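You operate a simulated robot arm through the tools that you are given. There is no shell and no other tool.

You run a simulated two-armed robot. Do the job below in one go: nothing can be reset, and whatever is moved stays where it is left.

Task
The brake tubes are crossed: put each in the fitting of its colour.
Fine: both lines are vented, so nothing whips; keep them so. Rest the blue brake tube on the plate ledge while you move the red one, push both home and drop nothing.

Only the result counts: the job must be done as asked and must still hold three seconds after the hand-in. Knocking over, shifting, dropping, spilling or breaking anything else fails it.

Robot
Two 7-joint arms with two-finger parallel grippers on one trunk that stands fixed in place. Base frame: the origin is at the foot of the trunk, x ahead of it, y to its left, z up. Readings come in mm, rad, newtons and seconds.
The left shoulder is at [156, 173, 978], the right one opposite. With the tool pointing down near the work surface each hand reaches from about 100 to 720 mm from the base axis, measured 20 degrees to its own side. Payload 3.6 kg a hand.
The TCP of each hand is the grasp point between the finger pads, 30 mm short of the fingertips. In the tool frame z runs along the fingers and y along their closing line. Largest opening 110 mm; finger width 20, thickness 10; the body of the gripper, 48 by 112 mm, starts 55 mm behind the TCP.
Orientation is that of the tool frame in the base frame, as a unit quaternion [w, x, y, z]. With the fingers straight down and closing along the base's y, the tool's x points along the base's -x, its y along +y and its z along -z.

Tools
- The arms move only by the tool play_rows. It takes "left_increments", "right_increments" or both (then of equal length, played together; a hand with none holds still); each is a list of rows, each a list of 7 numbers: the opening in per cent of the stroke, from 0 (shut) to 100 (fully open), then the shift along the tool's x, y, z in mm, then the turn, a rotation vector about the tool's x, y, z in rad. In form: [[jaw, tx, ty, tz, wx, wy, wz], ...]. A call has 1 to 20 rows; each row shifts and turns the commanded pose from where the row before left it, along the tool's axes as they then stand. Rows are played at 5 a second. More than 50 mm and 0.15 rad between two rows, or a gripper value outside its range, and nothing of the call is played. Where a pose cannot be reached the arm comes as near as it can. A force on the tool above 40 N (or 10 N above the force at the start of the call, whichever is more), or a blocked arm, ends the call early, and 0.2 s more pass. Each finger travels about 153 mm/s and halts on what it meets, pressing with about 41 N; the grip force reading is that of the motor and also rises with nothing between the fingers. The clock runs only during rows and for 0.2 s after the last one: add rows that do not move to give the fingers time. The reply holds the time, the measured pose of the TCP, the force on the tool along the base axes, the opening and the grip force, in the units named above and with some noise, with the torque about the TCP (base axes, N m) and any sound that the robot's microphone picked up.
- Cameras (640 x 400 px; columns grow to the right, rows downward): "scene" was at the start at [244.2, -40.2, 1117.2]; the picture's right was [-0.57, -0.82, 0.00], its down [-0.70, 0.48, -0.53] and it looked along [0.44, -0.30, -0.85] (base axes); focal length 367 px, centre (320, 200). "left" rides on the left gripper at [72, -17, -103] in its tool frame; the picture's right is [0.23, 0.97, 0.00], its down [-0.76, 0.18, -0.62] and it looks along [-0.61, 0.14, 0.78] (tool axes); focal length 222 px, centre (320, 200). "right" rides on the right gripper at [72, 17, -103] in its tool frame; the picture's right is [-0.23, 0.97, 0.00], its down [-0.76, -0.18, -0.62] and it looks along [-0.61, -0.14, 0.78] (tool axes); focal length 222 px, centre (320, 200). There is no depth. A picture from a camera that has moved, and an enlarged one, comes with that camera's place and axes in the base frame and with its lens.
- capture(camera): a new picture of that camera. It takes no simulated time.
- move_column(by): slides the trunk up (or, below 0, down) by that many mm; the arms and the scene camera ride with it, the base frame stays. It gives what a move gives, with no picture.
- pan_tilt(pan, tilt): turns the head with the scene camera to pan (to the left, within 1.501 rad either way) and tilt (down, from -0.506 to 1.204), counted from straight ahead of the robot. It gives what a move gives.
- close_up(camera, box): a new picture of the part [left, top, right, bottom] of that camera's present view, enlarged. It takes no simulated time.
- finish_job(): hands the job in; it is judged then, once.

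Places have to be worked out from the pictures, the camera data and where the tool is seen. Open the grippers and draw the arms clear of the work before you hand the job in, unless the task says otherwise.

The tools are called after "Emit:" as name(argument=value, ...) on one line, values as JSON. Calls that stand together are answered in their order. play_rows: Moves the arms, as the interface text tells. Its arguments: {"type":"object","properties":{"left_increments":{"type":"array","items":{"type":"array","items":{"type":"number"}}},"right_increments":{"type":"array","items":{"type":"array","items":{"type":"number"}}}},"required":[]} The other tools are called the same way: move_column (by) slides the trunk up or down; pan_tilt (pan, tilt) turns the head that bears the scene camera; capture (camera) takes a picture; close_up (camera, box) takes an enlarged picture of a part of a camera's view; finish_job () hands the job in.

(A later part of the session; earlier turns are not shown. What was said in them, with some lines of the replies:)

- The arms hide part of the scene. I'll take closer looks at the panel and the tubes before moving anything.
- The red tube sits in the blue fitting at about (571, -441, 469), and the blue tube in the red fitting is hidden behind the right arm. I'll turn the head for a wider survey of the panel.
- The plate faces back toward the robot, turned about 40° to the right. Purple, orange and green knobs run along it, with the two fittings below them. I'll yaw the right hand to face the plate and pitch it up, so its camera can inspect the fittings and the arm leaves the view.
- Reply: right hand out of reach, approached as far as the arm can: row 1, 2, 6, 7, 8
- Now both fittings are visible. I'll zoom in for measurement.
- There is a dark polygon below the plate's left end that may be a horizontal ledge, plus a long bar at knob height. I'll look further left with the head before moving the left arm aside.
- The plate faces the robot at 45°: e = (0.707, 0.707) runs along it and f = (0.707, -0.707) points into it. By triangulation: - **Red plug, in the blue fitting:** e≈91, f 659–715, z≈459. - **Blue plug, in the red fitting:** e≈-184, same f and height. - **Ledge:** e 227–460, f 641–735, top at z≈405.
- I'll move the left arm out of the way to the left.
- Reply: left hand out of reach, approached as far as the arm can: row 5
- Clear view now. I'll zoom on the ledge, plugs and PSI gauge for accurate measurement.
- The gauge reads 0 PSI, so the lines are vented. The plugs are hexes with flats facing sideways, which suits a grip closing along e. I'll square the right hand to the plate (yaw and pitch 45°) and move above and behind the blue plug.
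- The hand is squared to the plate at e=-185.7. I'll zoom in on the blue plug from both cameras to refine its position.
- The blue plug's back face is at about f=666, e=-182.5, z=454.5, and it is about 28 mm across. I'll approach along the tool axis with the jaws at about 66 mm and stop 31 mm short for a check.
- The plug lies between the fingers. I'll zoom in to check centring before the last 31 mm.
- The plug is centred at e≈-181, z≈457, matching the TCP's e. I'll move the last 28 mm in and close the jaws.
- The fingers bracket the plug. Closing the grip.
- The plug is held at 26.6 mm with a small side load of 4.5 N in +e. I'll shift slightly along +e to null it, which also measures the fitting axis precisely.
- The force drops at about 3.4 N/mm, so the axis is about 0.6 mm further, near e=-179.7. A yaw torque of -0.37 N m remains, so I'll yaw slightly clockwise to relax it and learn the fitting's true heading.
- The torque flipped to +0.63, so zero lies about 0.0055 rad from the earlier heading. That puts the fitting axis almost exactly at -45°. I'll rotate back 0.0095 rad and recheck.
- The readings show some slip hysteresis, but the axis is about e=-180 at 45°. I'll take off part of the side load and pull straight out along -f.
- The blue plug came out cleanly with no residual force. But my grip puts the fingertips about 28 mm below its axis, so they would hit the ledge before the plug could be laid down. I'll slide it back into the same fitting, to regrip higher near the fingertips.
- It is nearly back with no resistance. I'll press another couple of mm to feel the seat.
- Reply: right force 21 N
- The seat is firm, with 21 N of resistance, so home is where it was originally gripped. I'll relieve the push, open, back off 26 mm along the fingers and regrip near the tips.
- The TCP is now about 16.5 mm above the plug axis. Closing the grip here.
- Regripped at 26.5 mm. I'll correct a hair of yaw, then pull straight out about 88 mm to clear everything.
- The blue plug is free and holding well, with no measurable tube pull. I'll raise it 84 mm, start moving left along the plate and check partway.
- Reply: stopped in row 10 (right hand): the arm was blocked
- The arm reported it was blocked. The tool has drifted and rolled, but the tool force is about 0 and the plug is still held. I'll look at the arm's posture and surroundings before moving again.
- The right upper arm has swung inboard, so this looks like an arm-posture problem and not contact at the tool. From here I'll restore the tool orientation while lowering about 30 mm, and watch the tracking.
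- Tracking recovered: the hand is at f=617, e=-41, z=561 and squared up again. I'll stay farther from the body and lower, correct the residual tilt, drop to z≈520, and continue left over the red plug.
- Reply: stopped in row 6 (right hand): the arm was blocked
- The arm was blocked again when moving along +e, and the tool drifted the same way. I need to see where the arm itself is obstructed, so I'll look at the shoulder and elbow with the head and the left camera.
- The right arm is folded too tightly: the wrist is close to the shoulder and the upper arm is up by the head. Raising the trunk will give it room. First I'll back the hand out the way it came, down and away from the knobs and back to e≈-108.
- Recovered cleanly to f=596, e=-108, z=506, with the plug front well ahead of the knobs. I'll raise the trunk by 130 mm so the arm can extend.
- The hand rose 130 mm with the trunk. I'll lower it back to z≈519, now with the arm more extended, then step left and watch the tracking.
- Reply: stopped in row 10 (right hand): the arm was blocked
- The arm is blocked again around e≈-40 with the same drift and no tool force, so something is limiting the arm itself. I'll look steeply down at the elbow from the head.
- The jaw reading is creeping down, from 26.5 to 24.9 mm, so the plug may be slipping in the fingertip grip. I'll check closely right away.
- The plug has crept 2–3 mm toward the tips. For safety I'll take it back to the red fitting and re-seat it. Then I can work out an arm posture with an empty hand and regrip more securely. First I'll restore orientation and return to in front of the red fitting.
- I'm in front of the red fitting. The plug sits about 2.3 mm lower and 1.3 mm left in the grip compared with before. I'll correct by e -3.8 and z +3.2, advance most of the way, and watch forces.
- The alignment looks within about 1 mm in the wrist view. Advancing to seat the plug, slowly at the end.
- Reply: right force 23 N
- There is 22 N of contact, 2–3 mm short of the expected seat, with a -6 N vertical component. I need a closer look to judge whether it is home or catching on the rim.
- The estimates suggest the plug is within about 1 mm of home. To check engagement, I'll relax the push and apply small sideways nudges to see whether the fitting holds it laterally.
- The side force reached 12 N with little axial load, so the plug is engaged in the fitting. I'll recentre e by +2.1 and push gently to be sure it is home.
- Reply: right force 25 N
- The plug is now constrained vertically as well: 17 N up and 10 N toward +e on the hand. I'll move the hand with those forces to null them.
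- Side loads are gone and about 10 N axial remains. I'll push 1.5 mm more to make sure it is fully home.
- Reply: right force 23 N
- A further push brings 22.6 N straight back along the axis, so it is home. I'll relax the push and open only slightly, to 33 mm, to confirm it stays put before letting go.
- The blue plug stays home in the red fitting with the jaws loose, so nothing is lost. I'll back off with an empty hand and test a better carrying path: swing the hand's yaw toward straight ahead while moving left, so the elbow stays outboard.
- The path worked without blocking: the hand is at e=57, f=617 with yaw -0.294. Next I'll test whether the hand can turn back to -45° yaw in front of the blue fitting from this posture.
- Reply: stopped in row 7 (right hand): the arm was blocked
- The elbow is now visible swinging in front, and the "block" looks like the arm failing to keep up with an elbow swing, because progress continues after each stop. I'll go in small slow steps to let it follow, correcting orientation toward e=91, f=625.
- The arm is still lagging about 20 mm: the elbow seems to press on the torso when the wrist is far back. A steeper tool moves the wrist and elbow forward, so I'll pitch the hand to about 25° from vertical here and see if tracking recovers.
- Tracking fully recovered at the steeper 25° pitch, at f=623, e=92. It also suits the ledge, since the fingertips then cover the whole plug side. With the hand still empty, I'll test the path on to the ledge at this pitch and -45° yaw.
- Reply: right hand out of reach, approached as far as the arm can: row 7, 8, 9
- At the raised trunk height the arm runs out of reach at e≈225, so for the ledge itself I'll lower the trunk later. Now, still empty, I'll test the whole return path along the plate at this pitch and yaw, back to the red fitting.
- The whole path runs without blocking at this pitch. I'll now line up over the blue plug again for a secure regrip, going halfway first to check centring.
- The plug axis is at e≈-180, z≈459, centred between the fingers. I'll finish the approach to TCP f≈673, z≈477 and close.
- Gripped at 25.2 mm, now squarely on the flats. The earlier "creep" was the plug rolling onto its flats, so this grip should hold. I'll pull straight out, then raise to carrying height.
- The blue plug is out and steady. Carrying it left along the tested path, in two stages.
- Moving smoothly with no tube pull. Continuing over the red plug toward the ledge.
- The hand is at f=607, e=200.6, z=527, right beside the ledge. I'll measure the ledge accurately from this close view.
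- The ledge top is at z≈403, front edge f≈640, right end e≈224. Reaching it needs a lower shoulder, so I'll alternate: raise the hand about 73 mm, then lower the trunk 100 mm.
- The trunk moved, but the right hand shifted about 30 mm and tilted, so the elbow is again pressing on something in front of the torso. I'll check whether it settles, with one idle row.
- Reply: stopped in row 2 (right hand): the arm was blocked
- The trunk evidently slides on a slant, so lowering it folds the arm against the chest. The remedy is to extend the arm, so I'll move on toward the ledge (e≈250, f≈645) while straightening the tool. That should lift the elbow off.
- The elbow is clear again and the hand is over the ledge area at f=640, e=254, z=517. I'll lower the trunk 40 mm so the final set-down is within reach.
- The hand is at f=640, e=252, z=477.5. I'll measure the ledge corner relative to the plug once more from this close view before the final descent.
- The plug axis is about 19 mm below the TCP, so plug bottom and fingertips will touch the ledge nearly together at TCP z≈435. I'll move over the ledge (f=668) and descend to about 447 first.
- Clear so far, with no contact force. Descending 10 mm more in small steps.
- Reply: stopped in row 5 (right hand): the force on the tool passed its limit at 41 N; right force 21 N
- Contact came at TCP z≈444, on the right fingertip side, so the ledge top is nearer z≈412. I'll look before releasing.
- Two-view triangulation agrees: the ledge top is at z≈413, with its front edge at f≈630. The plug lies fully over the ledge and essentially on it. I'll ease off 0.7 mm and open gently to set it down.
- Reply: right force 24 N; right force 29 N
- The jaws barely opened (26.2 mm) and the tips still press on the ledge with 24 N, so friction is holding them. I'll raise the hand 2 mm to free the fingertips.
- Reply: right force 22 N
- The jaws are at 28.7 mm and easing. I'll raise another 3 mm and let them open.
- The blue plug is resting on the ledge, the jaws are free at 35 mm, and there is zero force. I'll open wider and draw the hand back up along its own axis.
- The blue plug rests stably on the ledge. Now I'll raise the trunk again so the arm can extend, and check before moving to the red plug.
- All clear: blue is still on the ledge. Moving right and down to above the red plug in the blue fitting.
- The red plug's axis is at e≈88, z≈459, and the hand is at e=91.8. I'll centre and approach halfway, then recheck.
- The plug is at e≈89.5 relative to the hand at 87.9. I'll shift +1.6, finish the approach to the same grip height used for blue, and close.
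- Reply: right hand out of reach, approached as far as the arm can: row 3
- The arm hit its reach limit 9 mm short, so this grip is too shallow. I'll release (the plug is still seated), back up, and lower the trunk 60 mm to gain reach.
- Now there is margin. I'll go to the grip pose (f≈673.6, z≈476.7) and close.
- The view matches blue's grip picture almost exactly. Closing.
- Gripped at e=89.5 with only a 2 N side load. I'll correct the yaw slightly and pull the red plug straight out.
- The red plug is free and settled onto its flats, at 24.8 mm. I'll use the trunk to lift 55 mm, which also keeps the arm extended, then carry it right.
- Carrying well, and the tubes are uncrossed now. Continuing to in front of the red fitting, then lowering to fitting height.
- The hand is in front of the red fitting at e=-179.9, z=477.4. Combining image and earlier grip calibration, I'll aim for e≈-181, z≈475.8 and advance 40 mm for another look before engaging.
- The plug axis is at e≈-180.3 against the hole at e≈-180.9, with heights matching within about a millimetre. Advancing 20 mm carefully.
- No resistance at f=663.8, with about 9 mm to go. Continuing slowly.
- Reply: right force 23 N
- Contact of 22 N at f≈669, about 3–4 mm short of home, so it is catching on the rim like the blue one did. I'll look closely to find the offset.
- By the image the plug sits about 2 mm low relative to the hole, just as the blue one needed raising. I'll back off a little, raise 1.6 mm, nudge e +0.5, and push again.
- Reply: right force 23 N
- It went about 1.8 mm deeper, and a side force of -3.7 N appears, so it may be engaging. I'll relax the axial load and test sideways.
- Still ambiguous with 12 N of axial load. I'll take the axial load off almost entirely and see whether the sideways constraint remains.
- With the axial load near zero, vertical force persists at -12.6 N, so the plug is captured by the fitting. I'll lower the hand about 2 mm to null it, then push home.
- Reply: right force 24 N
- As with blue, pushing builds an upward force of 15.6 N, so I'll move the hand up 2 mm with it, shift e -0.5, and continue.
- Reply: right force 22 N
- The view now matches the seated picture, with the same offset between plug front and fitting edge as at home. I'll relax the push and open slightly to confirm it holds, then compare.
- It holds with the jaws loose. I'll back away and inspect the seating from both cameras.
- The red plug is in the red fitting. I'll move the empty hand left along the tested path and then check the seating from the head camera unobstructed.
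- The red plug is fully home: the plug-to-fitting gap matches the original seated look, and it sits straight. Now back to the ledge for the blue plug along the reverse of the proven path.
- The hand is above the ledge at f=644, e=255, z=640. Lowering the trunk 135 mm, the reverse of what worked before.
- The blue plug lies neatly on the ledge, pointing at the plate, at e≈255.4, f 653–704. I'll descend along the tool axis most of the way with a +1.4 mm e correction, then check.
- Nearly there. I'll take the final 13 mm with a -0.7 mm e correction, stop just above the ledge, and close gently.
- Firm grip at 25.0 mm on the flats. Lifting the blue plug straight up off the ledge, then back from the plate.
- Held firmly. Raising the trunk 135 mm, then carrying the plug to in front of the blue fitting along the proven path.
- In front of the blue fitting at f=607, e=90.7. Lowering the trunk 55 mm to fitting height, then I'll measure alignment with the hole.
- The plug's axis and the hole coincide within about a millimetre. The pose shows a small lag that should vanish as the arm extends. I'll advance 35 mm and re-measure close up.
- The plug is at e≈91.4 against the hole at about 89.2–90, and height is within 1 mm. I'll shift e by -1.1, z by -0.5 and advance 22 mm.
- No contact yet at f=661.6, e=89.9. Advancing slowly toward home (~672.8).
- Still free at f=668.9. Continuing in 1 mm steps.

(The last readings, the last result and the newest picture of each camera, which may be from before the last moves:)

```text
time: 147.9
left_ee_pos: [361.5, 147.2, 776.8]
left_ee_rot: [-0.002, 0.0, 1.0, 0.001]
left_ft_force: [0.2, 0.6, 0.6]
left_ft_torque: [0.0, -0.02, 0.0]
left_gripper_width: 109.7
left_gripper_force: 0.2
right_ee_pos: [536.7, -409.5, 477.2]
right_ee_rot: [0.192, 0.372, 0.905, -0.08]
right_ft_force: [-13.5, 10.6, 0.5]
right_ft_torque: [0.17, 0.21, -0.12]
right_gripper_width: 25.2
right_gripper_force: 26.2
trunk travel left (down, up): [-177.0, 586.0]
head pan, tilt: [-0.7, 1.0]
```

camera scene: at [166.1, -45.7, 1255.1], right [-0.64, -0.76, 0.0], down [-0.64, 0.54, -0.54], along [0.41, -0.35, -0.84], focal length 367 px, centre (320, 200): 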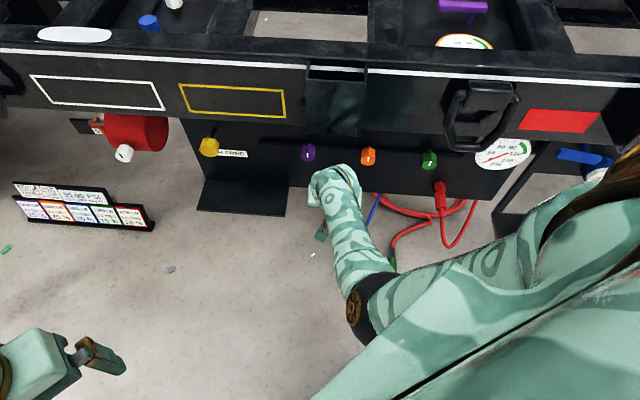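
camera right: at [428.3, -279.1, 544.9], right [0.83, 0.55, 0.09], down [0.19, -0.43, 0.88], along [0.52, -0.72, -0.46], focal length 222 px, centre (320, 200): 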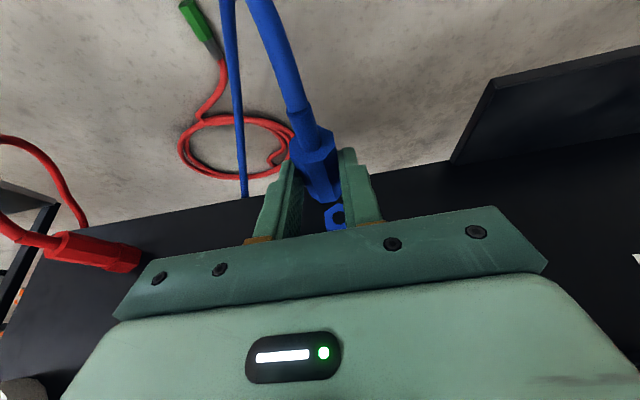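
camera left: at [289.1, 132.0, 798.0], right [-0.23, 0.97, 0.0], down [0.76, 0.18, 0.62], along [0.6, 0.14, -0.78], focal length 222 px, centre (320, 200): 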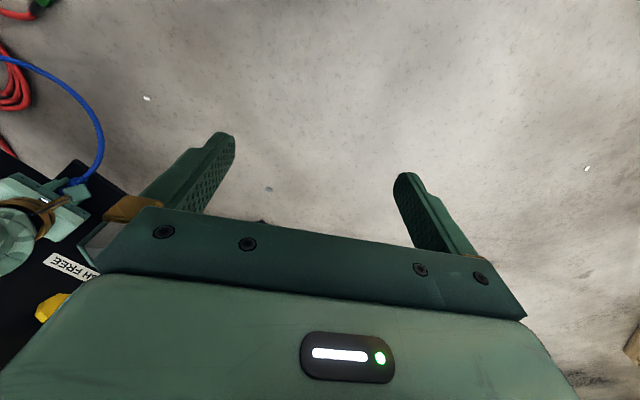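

Contact of 17 N at f≈669, the same depth where red first caught. I'll check the view for the offset.

Emit:
close_up(camera="right", box=[270, 130, 370, 240])

Emit:
play_rows(right_increments=[[0, 0.91, 0, -0.41, 0, 0, 0], [0, 0, 0, 0, 0, 0, 0], [0, 0, 0, 0, 0, 0, 0]])

```text
3.64 times, centred on (320, 185) of right
camera zoom: at [472.2, -321.3, 543.5], right [0.83, 0.55, 0.09], down [0.19, -0.44, 0.88], along [0.52, -0.72, -0.47], focal length 808 px, centre (320, 254)
```

zoom: 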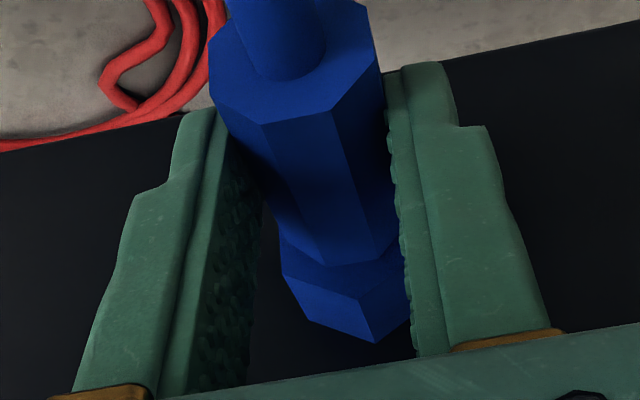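

```text
time: 148.7
left_ee_pos: [361.3, 148.2, 775.8]
left_ee_rot: [-0.002, 0.0, 1.0, 0.001]
left_ft_force: [0.0, -0.9, -0.7]
left_ft_torque: [0.0, 0.0, 0.01]
left_gripper_width: 110.0
left_gripper_force: 0.0
right_ee_pos: [536.4, -409.3, 477.0]
right_ee_rot: [0.193, 0.373, 0.904, -0.081]
right_ft_force: [-13.1, 11.7, -4.5]
right_ft_torque: [0.35, 0.39, -0.09]
right_gripper_width: 24.8
right_gripper_force: 26.4
trunk travel left (down, up): [-177.0, 586.0]
head pan, tilt: [-0.7, 1.0]
```

It stops about 3–4 mm short, exactly like red did. I'll use the same recipe: ease off, raise 1.6 mm, nudge +e, and push.

Emit:
play_rows(right_increments=[[0, 0.91, 0, -0.41, 0, 0, 0], [0, -0.66, 0.5, -1.46, 0, 0, 0], [0, 0, 0, 0, 0, 0, 0], [0, -0.91, 0, 0.41, 0, 0, 0], [0, -0.91, 0, 0.41, 0, 0, 0], [0, -0.91, 0, 0.41, 0, 0, 0], [0, 0, 0, 0, 0, 0, 0]])

```text
time: 150.3
left_ee_pos: [362.0, 148.1, 775.6]
left_ee_rot: [-0.002, -0.001, 1.0, 0.0]
left_ft_force: [-0.3, 1.5, 0.0]
left_ft_torque: [0.0, 0.01, 0.0]
left_gripper_width: 110.1
left_gripper_force: 0.0
right_ee_pos: [538.5, -411.2, 480.5]
right_ee_rot: [0.193, 0.373, 0.904, -0.08]
right_ft_force: [-19.3, 12.1, 2.9]
right_ft_torque: [0.27, 0.41, -0.15]
right_gripper_width: 24.8
right_gripper_force: 25.5
trunk travel left (down, up): [-177.0, 586.0]
head pan, tilt: [-0.7, 1.0]
```

It advanced to f=671.6 with a -5 N side force, again like red. I'll relax axially, shift e -0.8, and check capture.

Emit:
play_rows(right_increments=[[0, 1.1, 0, -0.5, 0, 0, 0], [0, 0, -0.8, 0, 0, 0, 0], [0, 0, 0, 0, 0, 0, 0]])

Emit:
play_rows(right_increments=[[0, 1.6, 0, -0.72, 0, 0, 0], [0, 0, 0, 0, 0, 0, 0], [0, 0, 0, 0, 0, 0, 0]])

```text
time: 151.1
left_ee_pos: [362.1, 147.1, 776.4]
left_ee_rot: [-0.002, 0.0, 1.0, 0.001]
left_ft_force: [-0.5, -0.1, -0.7]
left_ft_torque: [-0.03, 0.0, 0.0]
left_gripper_width: 110.1
left_gripper_force: 0.0
right_ee_pos: [538.3, -411.7, 480.9]
right_ee_rot: [0.195, 0.372, 0.904, -0.079]
right_ft_force: [-9.3, 8.4, -2.8]
right_ft_torque: [0.37, 0.33, -0.08]
right_gripper_width: 24.8
right_gripper_force: 26.2
trunk travel left (down, up): [-177.0, 586.0]
head pan, tilt: [-0.7, 1.0]
```

```text
time: 151.9
left_ee_pos: [363.4, 146.8, 776.7]
left_ee_rot: [-0.004, 0.0, 1.0, 0.001]
left_ft_force: [0.0, 0.1, 0.5]
left_ft_torque: [0.0, 0.01, -0.01]
left_gripper_width: 110.2
left_gripper_force: 0.1
right_ee_pos: [538.8, -410.8, 480.5]
right_ee_rot: [0.195, 0.373, 0.904, -0.08]
right_ft_force: [9.3, -0.7, -7.6]
right_ft_torque: [0.24, 0.05, 0.0]
right_gripper_width: 25.2
right_gripper_force: 26.3
trunk travel left (down, up): [-177.0, 586.0]
head pan, tilt: [-0.7, 1.0]
```

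Now it resists being drawn back, with +7 N axial, so the plug is captured. I'll null the side loads (z -1.3, e +0.8) and push home.

Emit:
play_rows(right_increments=[[0, 0.54, 0.8, 1.18, 0, 0, 0], [0, -0.91, 0, 0.41, 0, 0, 0], [0, -0.91, 0, 0.41, 0, 0, 0], [0, 0, 0, 0, 0, 0, 0]])

Emit:
play_rows(right_increments=[[0, -0.91, 0, 0.41, 0, 0, 0], [0, -0.91, 0, 0.41, 0, 0, 0], [0, 0, 0, 0, 0, 0, 0]])

```text
time: 152.9
left_ee_pos: [361.2, 148.5, 776.7]
left_ee_rot: [-0.002, 0.0, 1.0, 0.0]
left_ft_force: [-0.5, -0.5, -0.2]
left_ft_torque: [0.0, -0.01, 0.01]
left_gripper_width: 109.9
left_gripper_force: 0.0
right_ee_pos: [538.6, -410.6, 479.6]
right_ee_rot: [0.195, 0.372, 0.904, -0.08]
right_ft_force: [-2.6, 2.4, 15.3]
right_ft_torque: [-0.19, -0.21, -0.09]
right_gripper_width: 25.1
right_gripper_force: 26.1
trunk travel left (down, up): [-177.0, 586.0]
head pan, tilt: [-0.7, 1.0]
```

```text
time: 153.7
left_ee_pos: [359.8, 148.6, 777.4]
left_ee_rot: [-0.001, 0.0, 1.0, 0.0]
left_ft_force: [0.5, -0.4, 0.8]
left_ft_torque: [0.01, -0.03, 0.01]
left_gripper_width: 110.1
left_gripper_force: 0.1
right_ee_pos: [538.4, -411.7, 479.0]
right_ee_rot: [0.194, 0.372, 0.904, -0.081]
right_ft_force: [-11.0, 8.4, 18.2]
right_ft_torque: [0.07, 0.09, -0.16]
right_gripper_width: 24.9
right_gripper_force: 25.9
trunk travel left (down, up): [-177.0, 586.0]
head pan, tilt: [-0.7, 1.0]
```

The same pattern as red: 18 N upward. I'll raise the hand 2.2 mm with it, then push.

Emit:
play_rows(right_increments=[[0, -0.91, -0.2, -2.0, 0, 0, 0], [0, 0, 0, 0, 0, 0, 0], [0, 0, 0, 0, 0, 0, 0]])

Emit:
play_rows(right_increments=[[0, -0.91, 0, 0.41, 0, 0, 0], [0, -0.91, 0, 0.41, 0, 0, 0], [0, 0, 0, 0, 0, 0, 0]])

Emit:
close_up(camera="right", box=[270, 130, 370, 240])

```text
time: 154.5
left_ee_pos: [362.4, 148.0, 776.3]
left_ee_rot: [-0.002, 0.0, 1.0, 0.0]
left_ft_force: [-0.6, 0.8, 0.1]
left_ft_torque: [-0.01, 0.02, 0.02]
left_gripper_width: 109.9
left_gripper_force: 0.0
right_ee_pos: [538.9, -411.1, 479.0]
right_ee_rot: [0.192, 0.372, 0.905, -0.08]
right_ft_force: [-8.1, 9.3, -2.5]
right_ft_torque: [0.02, -0.01, -0.13]
right_gripper_width: 24.9
right_gripper_force: 26.1
trunk travel left (down, up): [-177.0, 586.0]
head pan, tilt: [-0.7, 1.0]
```

```text
time: 155.3
left_ee_pos: [361.1, 148.7, 776.9]
left_ee_rot: [-0.003, 0.0, 1.0, 0.0]
left_ft_force: [-0.2, 0.0, -1.0]
left_ft_torque: [0.0, 0.02, -0.01]
left_gripper_width: 110.0
left_gripper_force: 0.0
right_ee_pos: [538.7, -413.4, 480.1]
right_ee_rot: [0.192, 0.372, 0.904, -0.081]
right_ft_force: [-16.2, 16.4, -5.1]
right_ft_torque: [0.37, 0.42, -0.12]
right_gripper_width: 25.0
right_gripper_force: 26.1
trunk travel left (down, up): [-177.0, 586.0]
head pan, tilt: [-0.7, 1.0]
```

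```text
3.64 times, centred on (320, 185) of right
camera zoom: at [475.4, -324.3, 545.6], right [0.83, 0.55, 0.09], down [0.19, -0.44, 0.88], along [0.52, -0.72, -0.47], focal length 808 px, centre (320, 254)
```

zoom: 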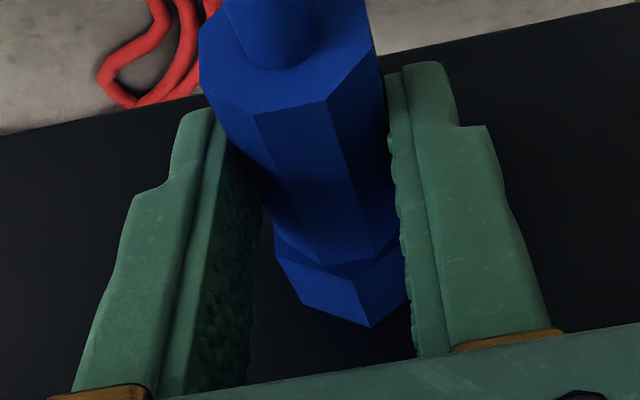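

f=673.2 with 23 N straight back, the same final depth and look as red. Relaxing and opening slightly to confirm.

Emit:
play_rows(right_increments=[[0, 1.37, 0, -0.62, 0, 0, 0], [0, 0, 0, 0, 0, 0, 0], [30, 0, 0, 0, 0, 0, 0], [30, 0, 0, 0, 0, 0, 0]])

Emit:
close_up(camera="right", box=[270, 130, 370, 240])

```text
time: 156.3
left_ee_pos: [361.6, 147.4, 776.6]
left_ee_rot: [-0.003, 0.0, 1.0, 0.001]
left_ft_force: [-0.1, 0.1, 0.0]
left_ft_torque: [-0.01, 0.01, -0.01]
left_gripper_width: 110.1
left_gripper_force: 0.2
right_ee_pos: [540.6, -412.9, 479.9]
right_ee_rot: [0.194, 0.372, 0.904, -0.081]
right_ft_force: [0.8, 1.1, -0.5]
right_ft_torque: [0.01, 0.0, 0.0]
right_gripper_width: 33.0
right_gripper_force: 0.0
trunk travel left (down, up): [-177.0, 586.0]
head pan, tilt: [-0.7, 1.0]
```

```text
3.64 times, centred on (320, 185) of right
camera zoom: at [476.3, -324.9, 546.6], right [0.83, 0.54, 0.09], down [0.18, -0.43, 0.88], along [0.52, -0.72, -0.46], focal length 808 px, centre (320, 254)
```

zoom: 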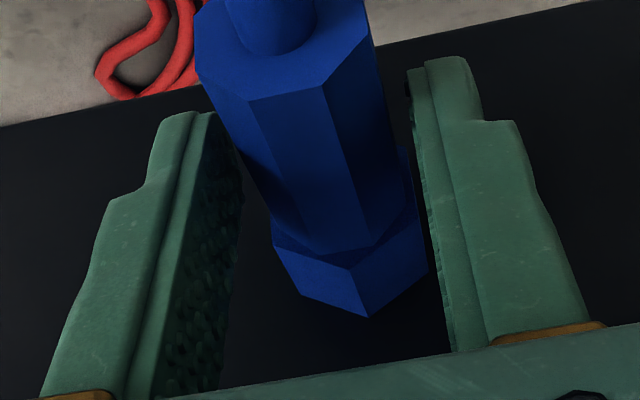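

It holds. I'll open fully around it and back away to inspect.

Emit:
play_rows(right_increments=[[50, 0, 0, 0, 0, 0, 0], [60, 0, 0, 0, 0, 0, 0], [60, 0, 0, -15, 0, 0, 0], [60, 0, 0, -20, 0, 0, 0], [60, 0, 0, -20, 0, 0, 0], [60, 0, 0, 0, 0, 0, 0]])

Emit:
move_column(by=52)

Emit:
capture(camera="right")

Emit:
capture(camera="scene")

```text
time: 157.7
left_ee_pos: [362.2, 147.8, 777.0]
left_ee_rot: [-0.003, -0.001, 1.0, 0.002]
left_ft_force: [0.4, 1.0, -0.4]
left_ft_torque: [0.01, 0.0, 0.01]
left_gripper_width: 110.0
left_gripper_force: 0.1
right_ee_pos: [522.4, -397.6, 530.9]
right_ee_rot: [0.194, 0.372, 0.904, -0.08]
right_ft_force: [-0.4, 0.5, -0.5]
right_ft_torque: [-0.02, -0.04, -0.01]
right_gripper_width: 66.0
right_gripper_force: 0.1
trunk travel left (down, up): [-177.0, 586.0]
head pan, tilt: [-0.7, 1.0]
```

```text
time: 158.6
left_ee_pos: [368.2, 143.8, 824.1]
left_ee_rot: [-0.008, 0.001, 1.0, 0.004]
left_ft_force: [1.3, 1.3, 0.0]
left_ft_torque: [-0.01, 0.0, 0.02]
left_gripper_width: 109.9
left_gripper_force: 0.1
right_ee_pos: [512.2, -389.1, 555.2]
right_ee_rot: [0.166, 0.37, 0.911, -0.076]
right_ft_force: [-0.6, 0.1, 0.8]
right_ft_torque: [-0.02, 0.01, 0.0]
right_gripper_width: 66.2
right_gripper_force: 0.0
trunk travel left (down, up): [-229.0, 534.0]
head pan, tilt: [-0.7, 1.0]
```

```text
taken
camera right: at [450.6, -303.2, 626.7], right [0.83, 0.55, 0.07], down [0.23, -0.46, 0.86], along [0.5, -0.7, -0.51], focal length 222 px, centre (320, 200)
```

right: 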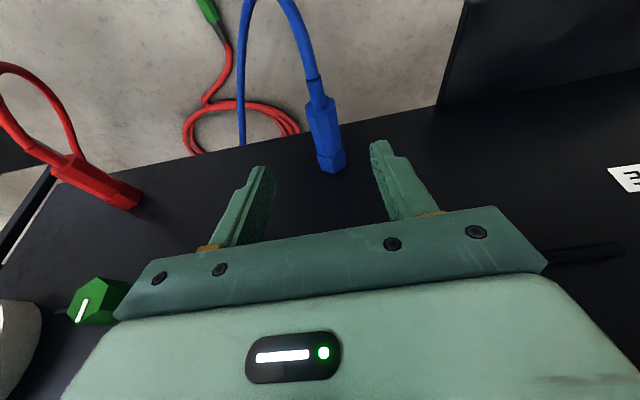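

```text
taken
camera scene: at [176.6, -51.9, 1251.7], right [-0.64, -0.77, 0.0], down [-0.65, 0.54, -0.53], along [0.41, -0.34, -0.85], focal length 367 px, centre (320, 200)
```

scene: 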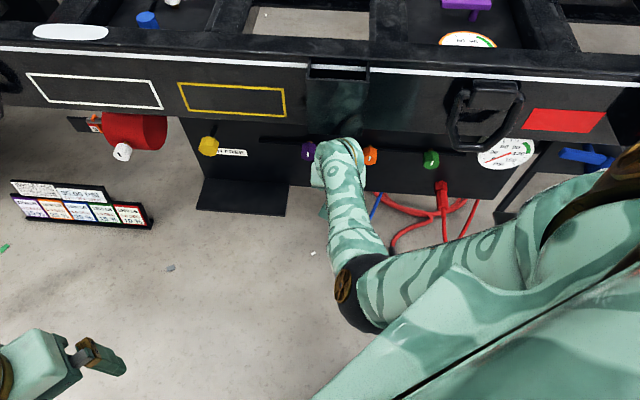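

The trunk raise strained: both hands deviated, so the right wrist has likely met the box that overhangs under the beam above this fitting. I'll reverse that move immediately.

Emit:
move_column(by=-52)

Emit:
capture(camera="scene")

Emit:
capture(camera="right")

```text
time: 159.5
left_ee_pos: [361.2, 147.5, 776.5]
left_ee_rot: [-0.002, -0.001, 1.0, 0.001]
left_ft_force: [0.2, -0.3, -1.5]
left_ft_torque: [-0.01, -0.08, -0.01]
left_gripper_width: 110.0
left_gripper_force: 0.1
right_ee_pos: [525.7, -397.6, 533.5]
right_ee_rot: [0.196, 0.371, 0.904, -0.081]
right_ft_force: [0.1, -0.3, 0.6]
right_ft_torque: [0.0, -0.02, -0.03]
right_gripper_width: 66.0
right_gripper_force: 0.1
trunk travel left (down, up): [-177.0, 586.0]
head pan, tilt: [-0.7, 1.0]
```

```text
taken
camera scene: at [193.0, -45.9, 1201.5], right [-0.64, -0.76, 0.0], down [-0.64, 0.54, -0.54], along [0.41, -0.35, -0.84], focal length 367 px, centre (320, 200)
```

scene: 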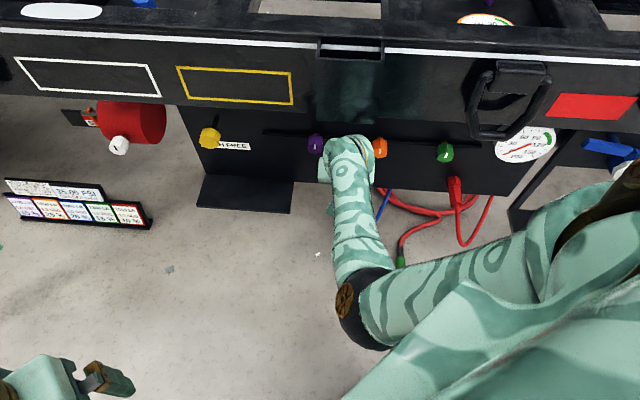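

```text
taken
camera right: at [460.1, -308.8, 598.6], right [0.83, 0.55, 0.09], down [0.18, -0.43, 0.88], along [0.52, -0.72, -0.46], focal length 222 px, centre (320, 200)
```

right: 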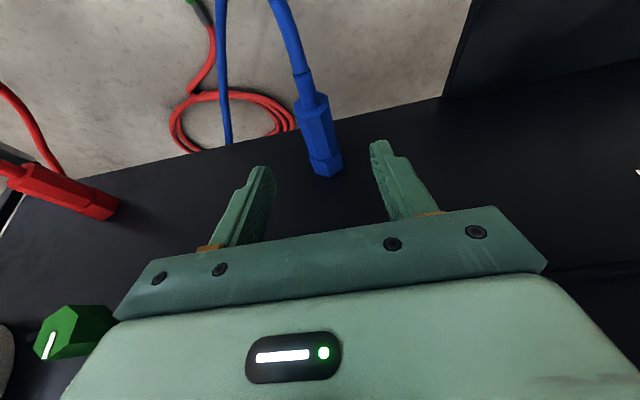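

Recovered to the earlier pose with no damage seen. I'll first draw the hand back from the plate by 24 mm, then continue raising in small steps.

Emit:
play_rows(right_increments=[[60, 7.3, 0, -3.3, 0, 0, 0], [60, 7.3, 0, -3.3, 0, 0, 0], [60, 7.3, 0, -3.3, 0, 0, 0], [60, 0, 0, 0, 0, 0, 0]])

Emit:
close_up(camera="scene", box=[290, 30, 490, 155])

```text
time: 160.5
left_ee_pos: [361.8, 147.6, 776.6]
left_ee_rot: [-0.003, 0.0, 1.0, 0.001]
left_ft_force: [0.9, -0.3, 0.0]
left_ft_torque: [0.0, 0.0, 0.02]
left_gripper_width: 110.1
left_gripper_force: 0.0
right_ee_pos: [511.8, -391.0, 536.6]
right_ee_rot: [0.2, 0.374, 0.902, -0.086]
right_ft_force: [0.1, -0.1, 0.4]
right_ft_torque: [-0.04, 0.04, -0.03]
right_gripper_width: 65.9
right_gripper_force: 0.0
trunk travel left (down, up): [-177.0, 586.0]
head pan, tilt: [-0.7, 1.0]
```

```text
3.20 times, centred on (390, 92) of scene
camera zoom: at [194.0, -45.7, 1200.8], right [-0.64, -0.76, 0.0], down [-0.64, 0.54, -0.54], along [0.41, -0.35, -0.84], focal length 1174 px, centre (96, 544)
```

zoom: 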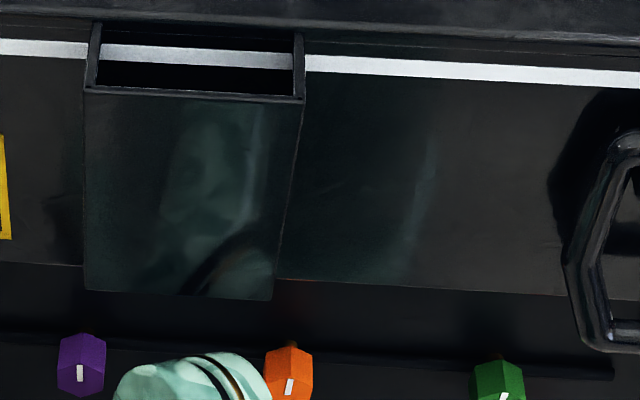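

Both plugs look seated and the knobs are untouched. To leave safely, I'll draw back further from the plate at slightly lower height, away from the overhanging box, before raising.

Emit:
play_rows(right_increments=[[60, 7.3, 0, 1.6, 0, 0, 0], [60, 7.3, 0, 1.6, 0, 0, 0], [60, 7.3, 0, 1.6, 0, 0, 0], [60, 0, 0, 0, 0, 0, 0]])

Emit:
move_column(by=20)

Emit:
capture(camera="scene")

```text
time: 161.7
left_ee_pos: [362.6, 146.4, 776.1]
left_ee_rot: [-0.003, 0.0, 1.0, 0.0]
left_ft_force: [1.1, -1.8, -0.2]
left_ft_torque: [-0.01, 0.01, 0.0]
left_gripper_width: 110.1
left_gripper_force: 0.1
right_ee_pos: [511.8, -400.0, 538.7]
right_ee_rot: [0.219, 0.378, 0.894, -0.096]
right_ft_force: [-0.2, 1.0, -0.3]
right_ft_torque: [0.0, 0.02, -0.01]
right_gripper_width: 65.8
right_gripper_force: 0.0
trunk travel left (down, up): [-177.0, 586.0]
head pan, tilt: [-0.7, 1.0]
stopped in row 4 (right hand): the arm was blocked; the commanded pose is now the measured one
```

```text
time: 162.4
left_ee_pos: [362.3, 148.4, 796.2]
left_ee_rot: [-0.004, 0.001, 1.0, 0.0]
left_ft_force: [0.8, 0.6, -0.1]
left_ft_torque: [-0.01, 0.0, 0.0]
left_gripper_width: 109.9
left_gripper_force: 0.0
right_ee_pos: [510.1, -398.1, 555.9]
right_ee_rot: [0.216, 0.377, 0.895, -0.096]
right_ft_force: [-0.5, -0.1, 0.3]
right_ft_torque: [0.0, 0.02, 0.02]
right_gripper_width: 66.0
right_gripper_force: 0.1
trunk travel left (down, up): [-197.0, 566.0]
head pan, tilt: [-0.7, 1.0]
```

```text
taken
camera scene: at [183.7, -45.7, 1221.6], right [-0.64, -0.76, 0.0], down [-0.64, 0.54, -0.54], along [0.41, -0.35, -0.84], focal length 367 px, centre (320, 200)
```

scene: 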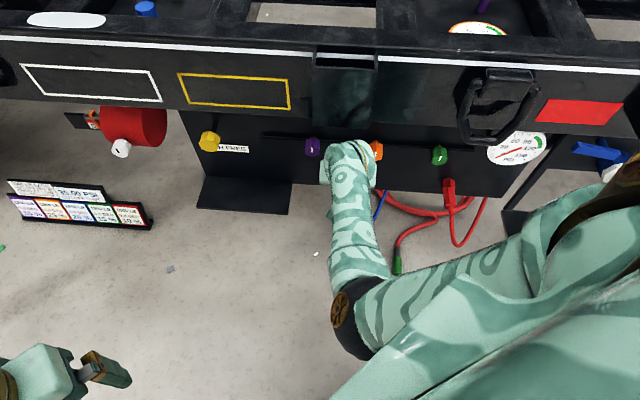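

The elbow blocked the retreat again, but the trunk raised 20 mm without strain. I'll check the knobs and hand clearance closely.

Emit:
close_up(camera="scene", box=[280, 100, 480, 225])

Emit:
capture(camera="right")

```text
3.20 times, centred on (380, 162) of scene
camera zoom: at [183.7, -45.7, 1221.6], right [-0.64, -0.76, 0.0], down [-0.64, 0.54, -0.54], along [0.41, -0.35, -0.84], focal length 1174 px, centre (128, 320)
```

zoom: 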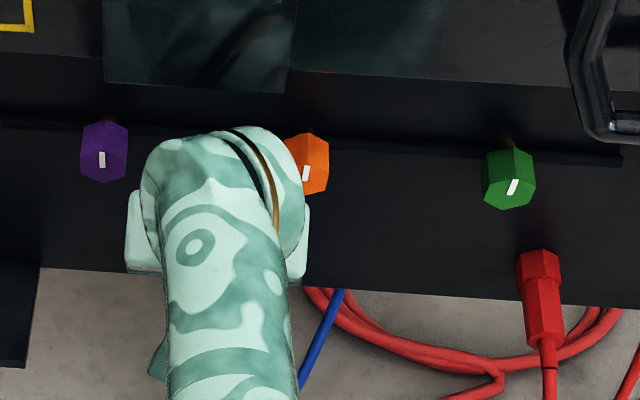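

```text
taken
camera right: at [444.5, -306.3, 615.3], right [0.84, 0.53, 0.09], down [0.15, -0.4, 0.91], along [0.52, -0.75, -0.41], focal length 222 px, centre (320, 200)
```

right: 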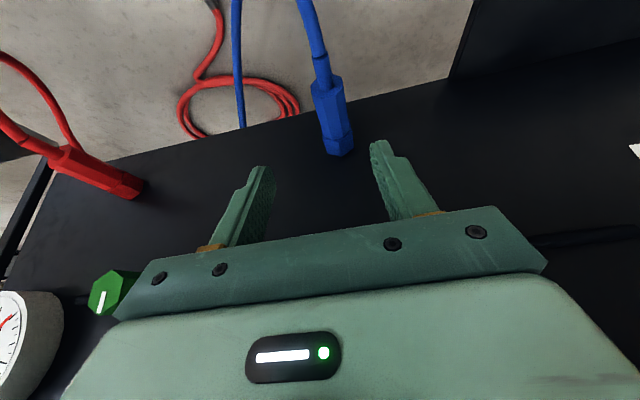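

Knob marks are unchanged and there's clearance. Moving left (+e) extends the arm and frees the elbow, so I'll slide left at this height while straightening the tool.

Emit:
play_rows(right_increments=[[60, 0, 18, 0, -0.0024, 0.0083, -0.0046], [60, 0, 20, 0, -0.0024, 0.0083, -0.0046], [60, 0, 20, 0, -0.0024, 0.0083, -0.0046], [60, 0, 20, 0, -0.0024, 0.0083, -0.0046], [60, 0, 20, 0, -0.0024, 0.0083, -0.0046], [60, 0, 20, 0, -0.0024, 0.0083, -0.0046], [60, 0, 0, 0, 0, 0, 0]])

Emit:
capture(camera="scene")

Emit:
capture(camera="right")

```text
time: 164.0
left_ee_pos: [360.8, 147.7, 795.4]
left_ee_rot: [-0.003, 0.0, 1.0, 0.001]
left_ft_force: [-0.2, 0.8, 0.7]
left_ft_torque: [0.0, -0.02, 0.02]
left_gripper_width: 110.0
left_gripper_force: 0.0
right_ee_pos: [592.3, -310.6, 556.4]
right_ee_rot: [0.194, 0.366, 0.906, -0.081]
right_ft_force: [-0.4, -0.4, -0.2]
right_ft_torque: [-0.03, -0.03, -0.02]
right_gripper_width: 65.7
right_gripper_force: 0.0
trunk travel left (down, up): [-197.0, 566.0]
head pan, tilt: [-0.7, 1.0]
```

```text
taken
camera scene: at [182.9, -45.7, 1221.8], right [-0.64, -0.76, 0.0], down [-0.64, 0.54, -0.54], along [0.41, -0.35, -0.84], focal length 367 px, centre (320, 200)
```

scene: 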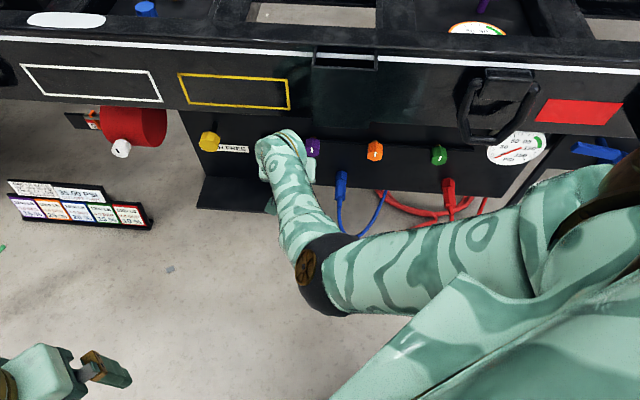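

```text
taken
camera right: at [527.3, -222.7, 620.9], right [0.83, 0.56, 0.09], down [0.19, -0.43, 0.88], along [0.53, -0.71, -0.46], focal length 222 px, centre (320, 200)
```

right: 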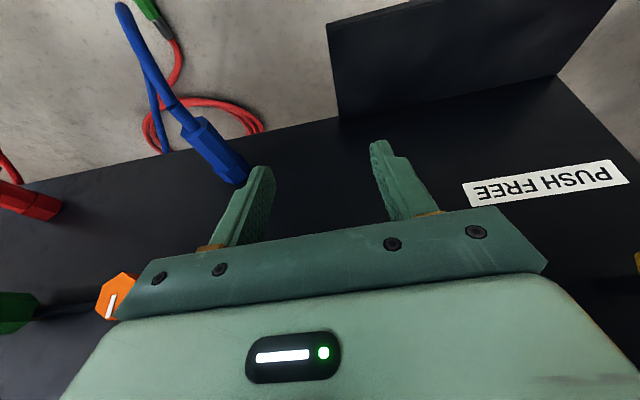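

The hand is free and clear of both fittings. I'll inspect the seating of both plugs with the head camera.

Emit:
close_up(camera="scene", box=[315, 155, 375, 205])

Emit:
close_up(camera="scene", box=[420, 160, 480, 210])

Emit:
close_up(camera="scene", box=[280, 110, 520, 260])

```text
8.00 times, centred on (345, 180) of scene
camera zoom: at [182.9, -45.7, 1221.8], right [-0.64, -0.76, 0.0], down [-0.64, 0.54, -0.54], along [0.41, -0.35, -0.84], focal length 2936 px, centre (120, 360)
```

zoom: 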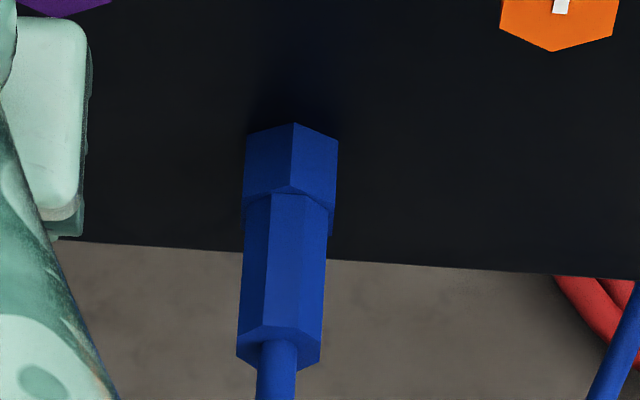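

```text
8.00 times, centred on (450, 185) of scene
camera zoom: at [182.9, -45.7, 1221.8], right [-0.64, -0.76, 0.0], down [-0.64, 0.54, -0.54], along [0.41, -0.35, -0.84], focal length 2936 px, centre (-720, 320)
```

zoom: 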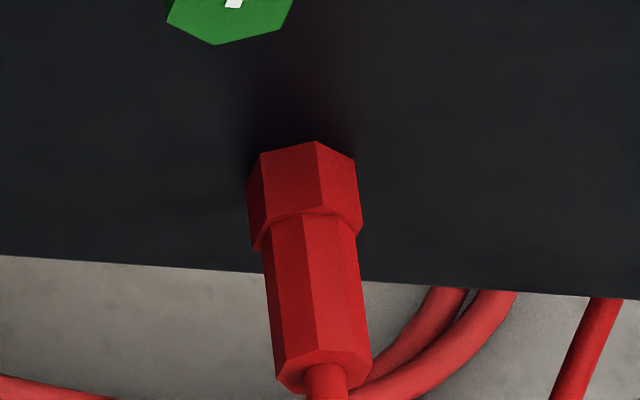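

```text
2.67 times, centred on (400, 185) of scene
camera zoom: at [182.9, -45.7, 1221.8], right [-0.64, -0.76, 0.0], down [-0.64, 0.54, -0.54], along [0.41, -0.35, -0.84], focal length 978 px, centre (107, 240)
```

zoom: 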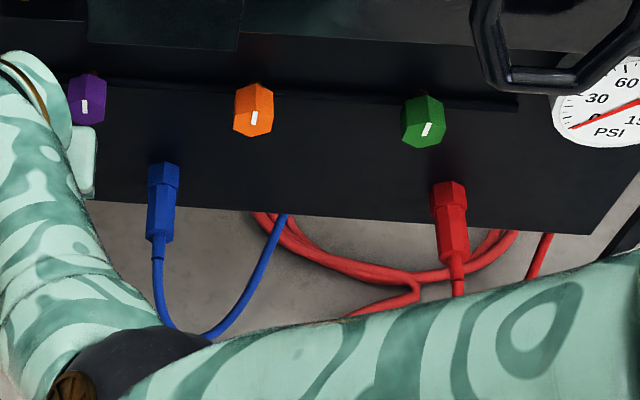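

Measured along the axis, plate to plug back is 74.6 mm for blue and 74.9 mm for red, against 74.7 mm originally. Both plugs are seated to the original depth and straight, with the gauge still at zero. Now I'll draw the right hand up and back, clear of the work.

Emit:
play_rows(right_increments=[[60, 0.6, 10, -16.8, 0, 0, 0], [60, 0.6, 10, -16.8, 0, 0, 0], [60, 0.6, 10, -16.8, 0, 0, 0], [60, 0.6, 10, -16.8, 0, 0, 0], [60, 13.7, 0, -6.2, -0.041, 0, -0.091], [70, 13.7, 0, -6.2, -0.041, 0, -0.091], [80, 13.7, 0, -6.2, -0.041, 0, -0.091], [90, 13.7, 0, -6.2, -0.041, 0, -0.091], [100, 0, 0, 0, 0, 0, 0]])

Emit:
capture(camera="scene")

Emit:
capture(camera="right")

```text
time: 165.6
left_ee_pos: [362.9, 147.0, 795.7]
left_ee_rot: [-0.002, 0.0, 1.0, 0.002]
left_ft_force: [-0.2, 0.3, -0.2]
left_ft_torque: [-0.01, 0.02, 0.02]
left_gripper_width: 110.1
left_gripper_force: 0.0
right_ee_pos: [641.3, -255.9, 702.9]
right_ee_rot: [0.287, 0.247, 0.924, -0.043]
right_ft_force: [0.1, -0.1, -0.2]
right_ft_torque: [0.03, -0.01, 0.02]
right_gripper_width: 99.2
right_gripper_force: 0.0
trunk travel left (down, up): [-197.0, 566.0]
head pan, tilt: [-0.7, 1.0]
stopped in row 8 (right hand): the arm was blocked; the commanded pose is now the measured one
```

```text
taken
camera scene: at [183.0, -45.9, 1221.8], right [-0.64, -0.76, 0.0], down [-0.64, 0.54, -0.54], along [0.41, -0.35, -0.84], focal length 367 px, centre (320, 200)
```

scene: 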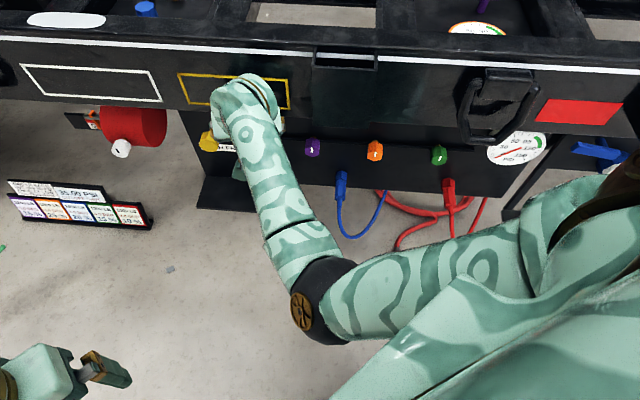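

```text
taken
camera right: at [545.3, -185.7, 749.8], right [0.63, 0.75, 0.18], down [0.14, -0.34, 0.93], along [0.76, -0.56, -0.32], focal length 222 px, centre (320, 200)
```

right: 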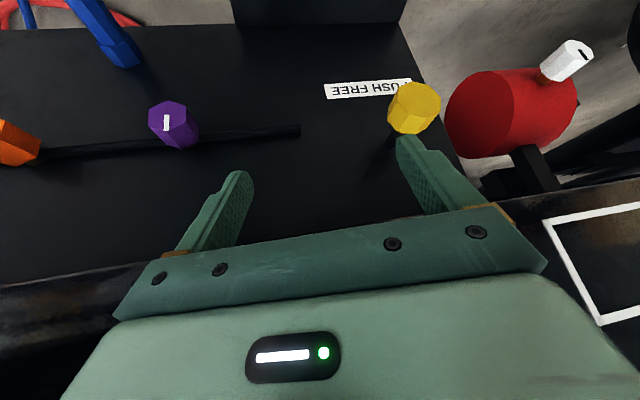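

The elbow is limiting again, and the hand is about 40 mm from the yellow button, so I won't force anything. Rotating the tool toward vertical about the wrist swings the fingers back from the plate without moving the elbow.

Emit:
play_rows(right_increments=[[100, 20, 0, 0, 0, 0.09, 0], [100, 20, 0, 0, 0, 0.09, 0], [100, 20, 0, 0, 0, 0.09, 0], [100, 20, 0, 0, 0, 0.09, 0], [100, 20, 0, 0, 0, 0.09, 0], [100, 0, 0, 0, 0, 0, 0]])

Emit:
capture(camera="scene")

Emit:
capture(camera="right")

```text
time: 167.0
left_ee_pos: [361.8, 147.9, 796.8]
left_ee_rot: [-0.003, 0.0, 1.0, 0.001]
left_ft_force: [-0.7, 0.6, -0.5]
left_ft_torque: [0.03, 0.01, 0.01]
left_gripper_width: 109.9
left_gripper_force: 0.1
right_ee_pos: [572.7, -219.3, 673.8]
right_ee_rot: [0.087, 0.256, 0.963, 0.008]
right_ft_force: [-0.5, 0.6, -0.1]
right_ft_torque: [0.01, -0.01, 0.04]
right_gripper_width: 110.1
right_gripper_force: 0.0
trunk travel left (down, up): [-197.0, 566.0]
head pan, tilt: [-0.7, 1.0]
```

```text
taken
camera scene: at [182.9, -45.6, 1221.8], right [-0.64, -0.76, 0.0], down [-0.64, 0.54, -0.54], along [0.41, -0.35, -0.84], focal length 367 px, centre (320, 200)
```

scene: 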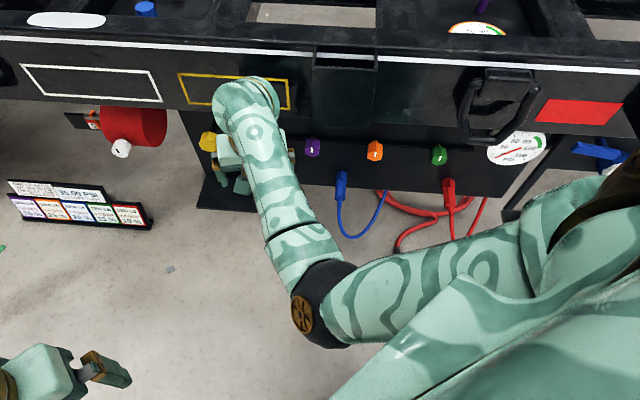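

```text
taken
camera right: at [502.0, -165.6, 765.7], right [0.67, 0.74, 0.1], down [0.46, -0.51, 0.73], along [0.58, -0.44, -0.68], focal length 222 px, centre (320, 200)
```

right: 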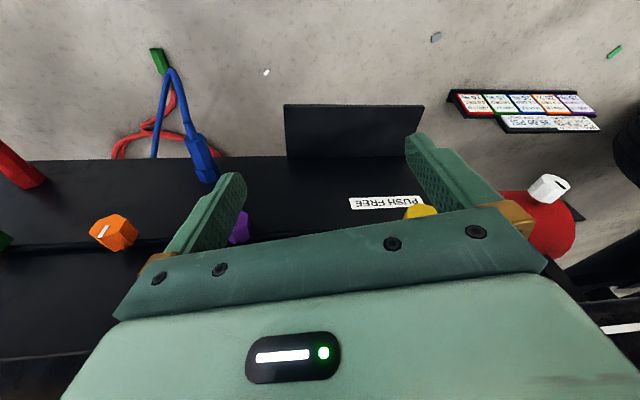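

The right hand is clear: about 165 mm from the plate, high above, and fully open. One last check of both plugs, the knobs and the gauge.

Emit:
close_up(camera="scene", box=[290, 110, 560, 260])

Emit:
close_up(camera="scene", box=[315, 155, 375, 205])

Emit:
close_up(camera="scene", box=[420, 160, 480, 210])

Emit:
close_up(camera="right", box=[0, 30, 260, 200])

```text
2.37 times, centred on (425, 185) of scene
camera zoom: at [182.9, -45.6, 1221.8], right [-0.64, -0.76, 0.0], down [-0.64, 0.54, -0.54], along [0.41, -0.35, -0.84], focal length 870 px, centre (71, 236)
```

zoom: 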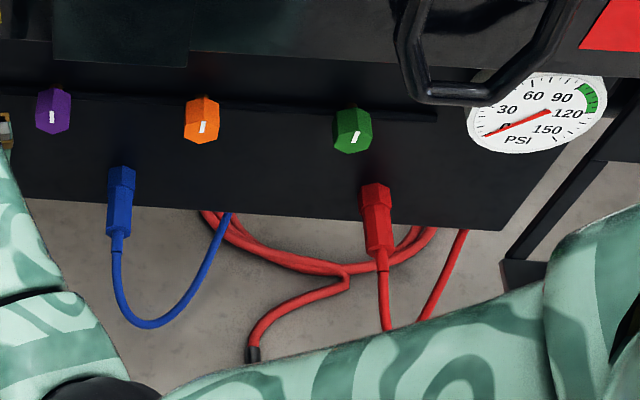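

```text
8.00 times, centred on (345, 180) of scene
camera zoom: at [182.9, -45.6, 1221.8], right [-0.64, -0.76, 0.0], down [-0.64, 0.54, -0.54], along [0.41, -0.35, -0.84], focal length 2936 px, centre (120, 360)
```

zoom: 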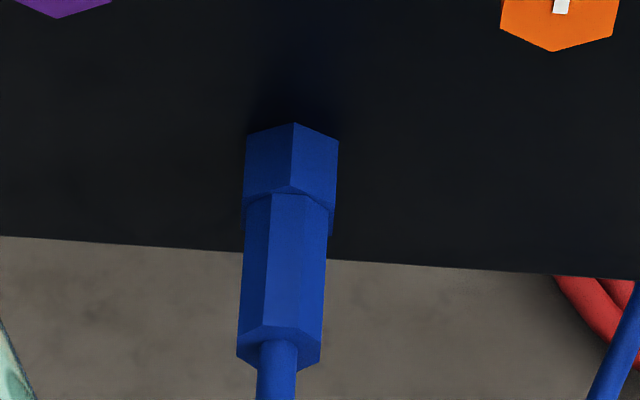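

```text
8.00 times, centred on (450, 185) of scene
camera zoom: at [182.9, -45.6, 1221.8], right [-0.64, -0.76, 0.0], down [-0.64, 0.54, -0.54], along [0.41, -0.35, -0.84], focal length 2936 px, centre (-720, 320)
```

zoom: 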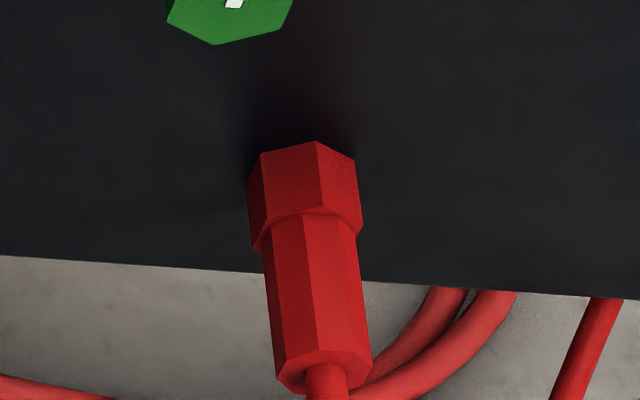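

```text
2.35 times, centred on (130, 115) of right
camera zoom: at [502.0, -165.6, 765.7], right [0.67, 0.74, 0.1], down [0.46, -0.51, 0.73], along [0.58, -0.44, -0.68], focal length 523 px, centre (767, 400)
```

zoom: 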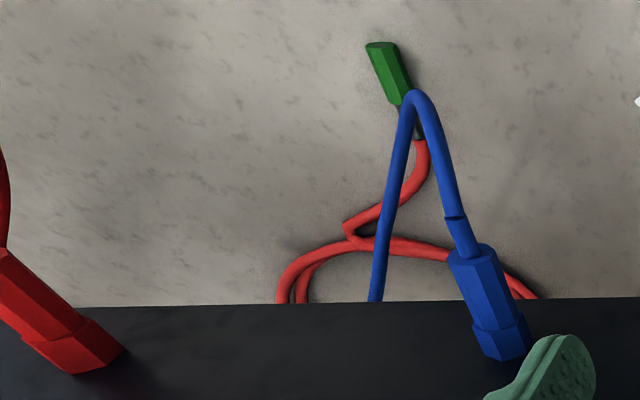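

Red sits in the red fitting and blue in the blue, both straight and at the original seated depth. They haven't moved since release, the gauge is still at zero, the knobs are unchanged, and both grippers are open and clear. Handing in.

Emit:
finish_job()

```text
The job is handed in.
```

The brake tubes are uncrossed: red is in the red fitting and blue is in the blue one. I have handed the job in and don't have the judge's result.

- **Seating:** By camera measurement, each plug sits at the same depth as the plugs did at the start and points straight out from its fitting. Each one resisted further pushing, and both stayed put after I let go.
- **Ledge:** I rested the blue plug on the plate ledge while I moved the red one, and nothing was dropped.
- **Lines:** The pressure gauge still reads zero, and the knobs look as they did at the start.
- **Bump:** As I backed away after seating the blue plug, a trunk raise jammed. The right wrist most likely hit the box under the beam above that fitting. I reversed at once, and nothing looked moved or damaged afterwards.
- **First try with blue:** I pulled the blue plug out twice early on to improve my grip, and put it back in the red fitting each time before the actual swap.

Both grippers are open. The right hand is about 165 mm from the plate, above the ledge, and the left is well away.
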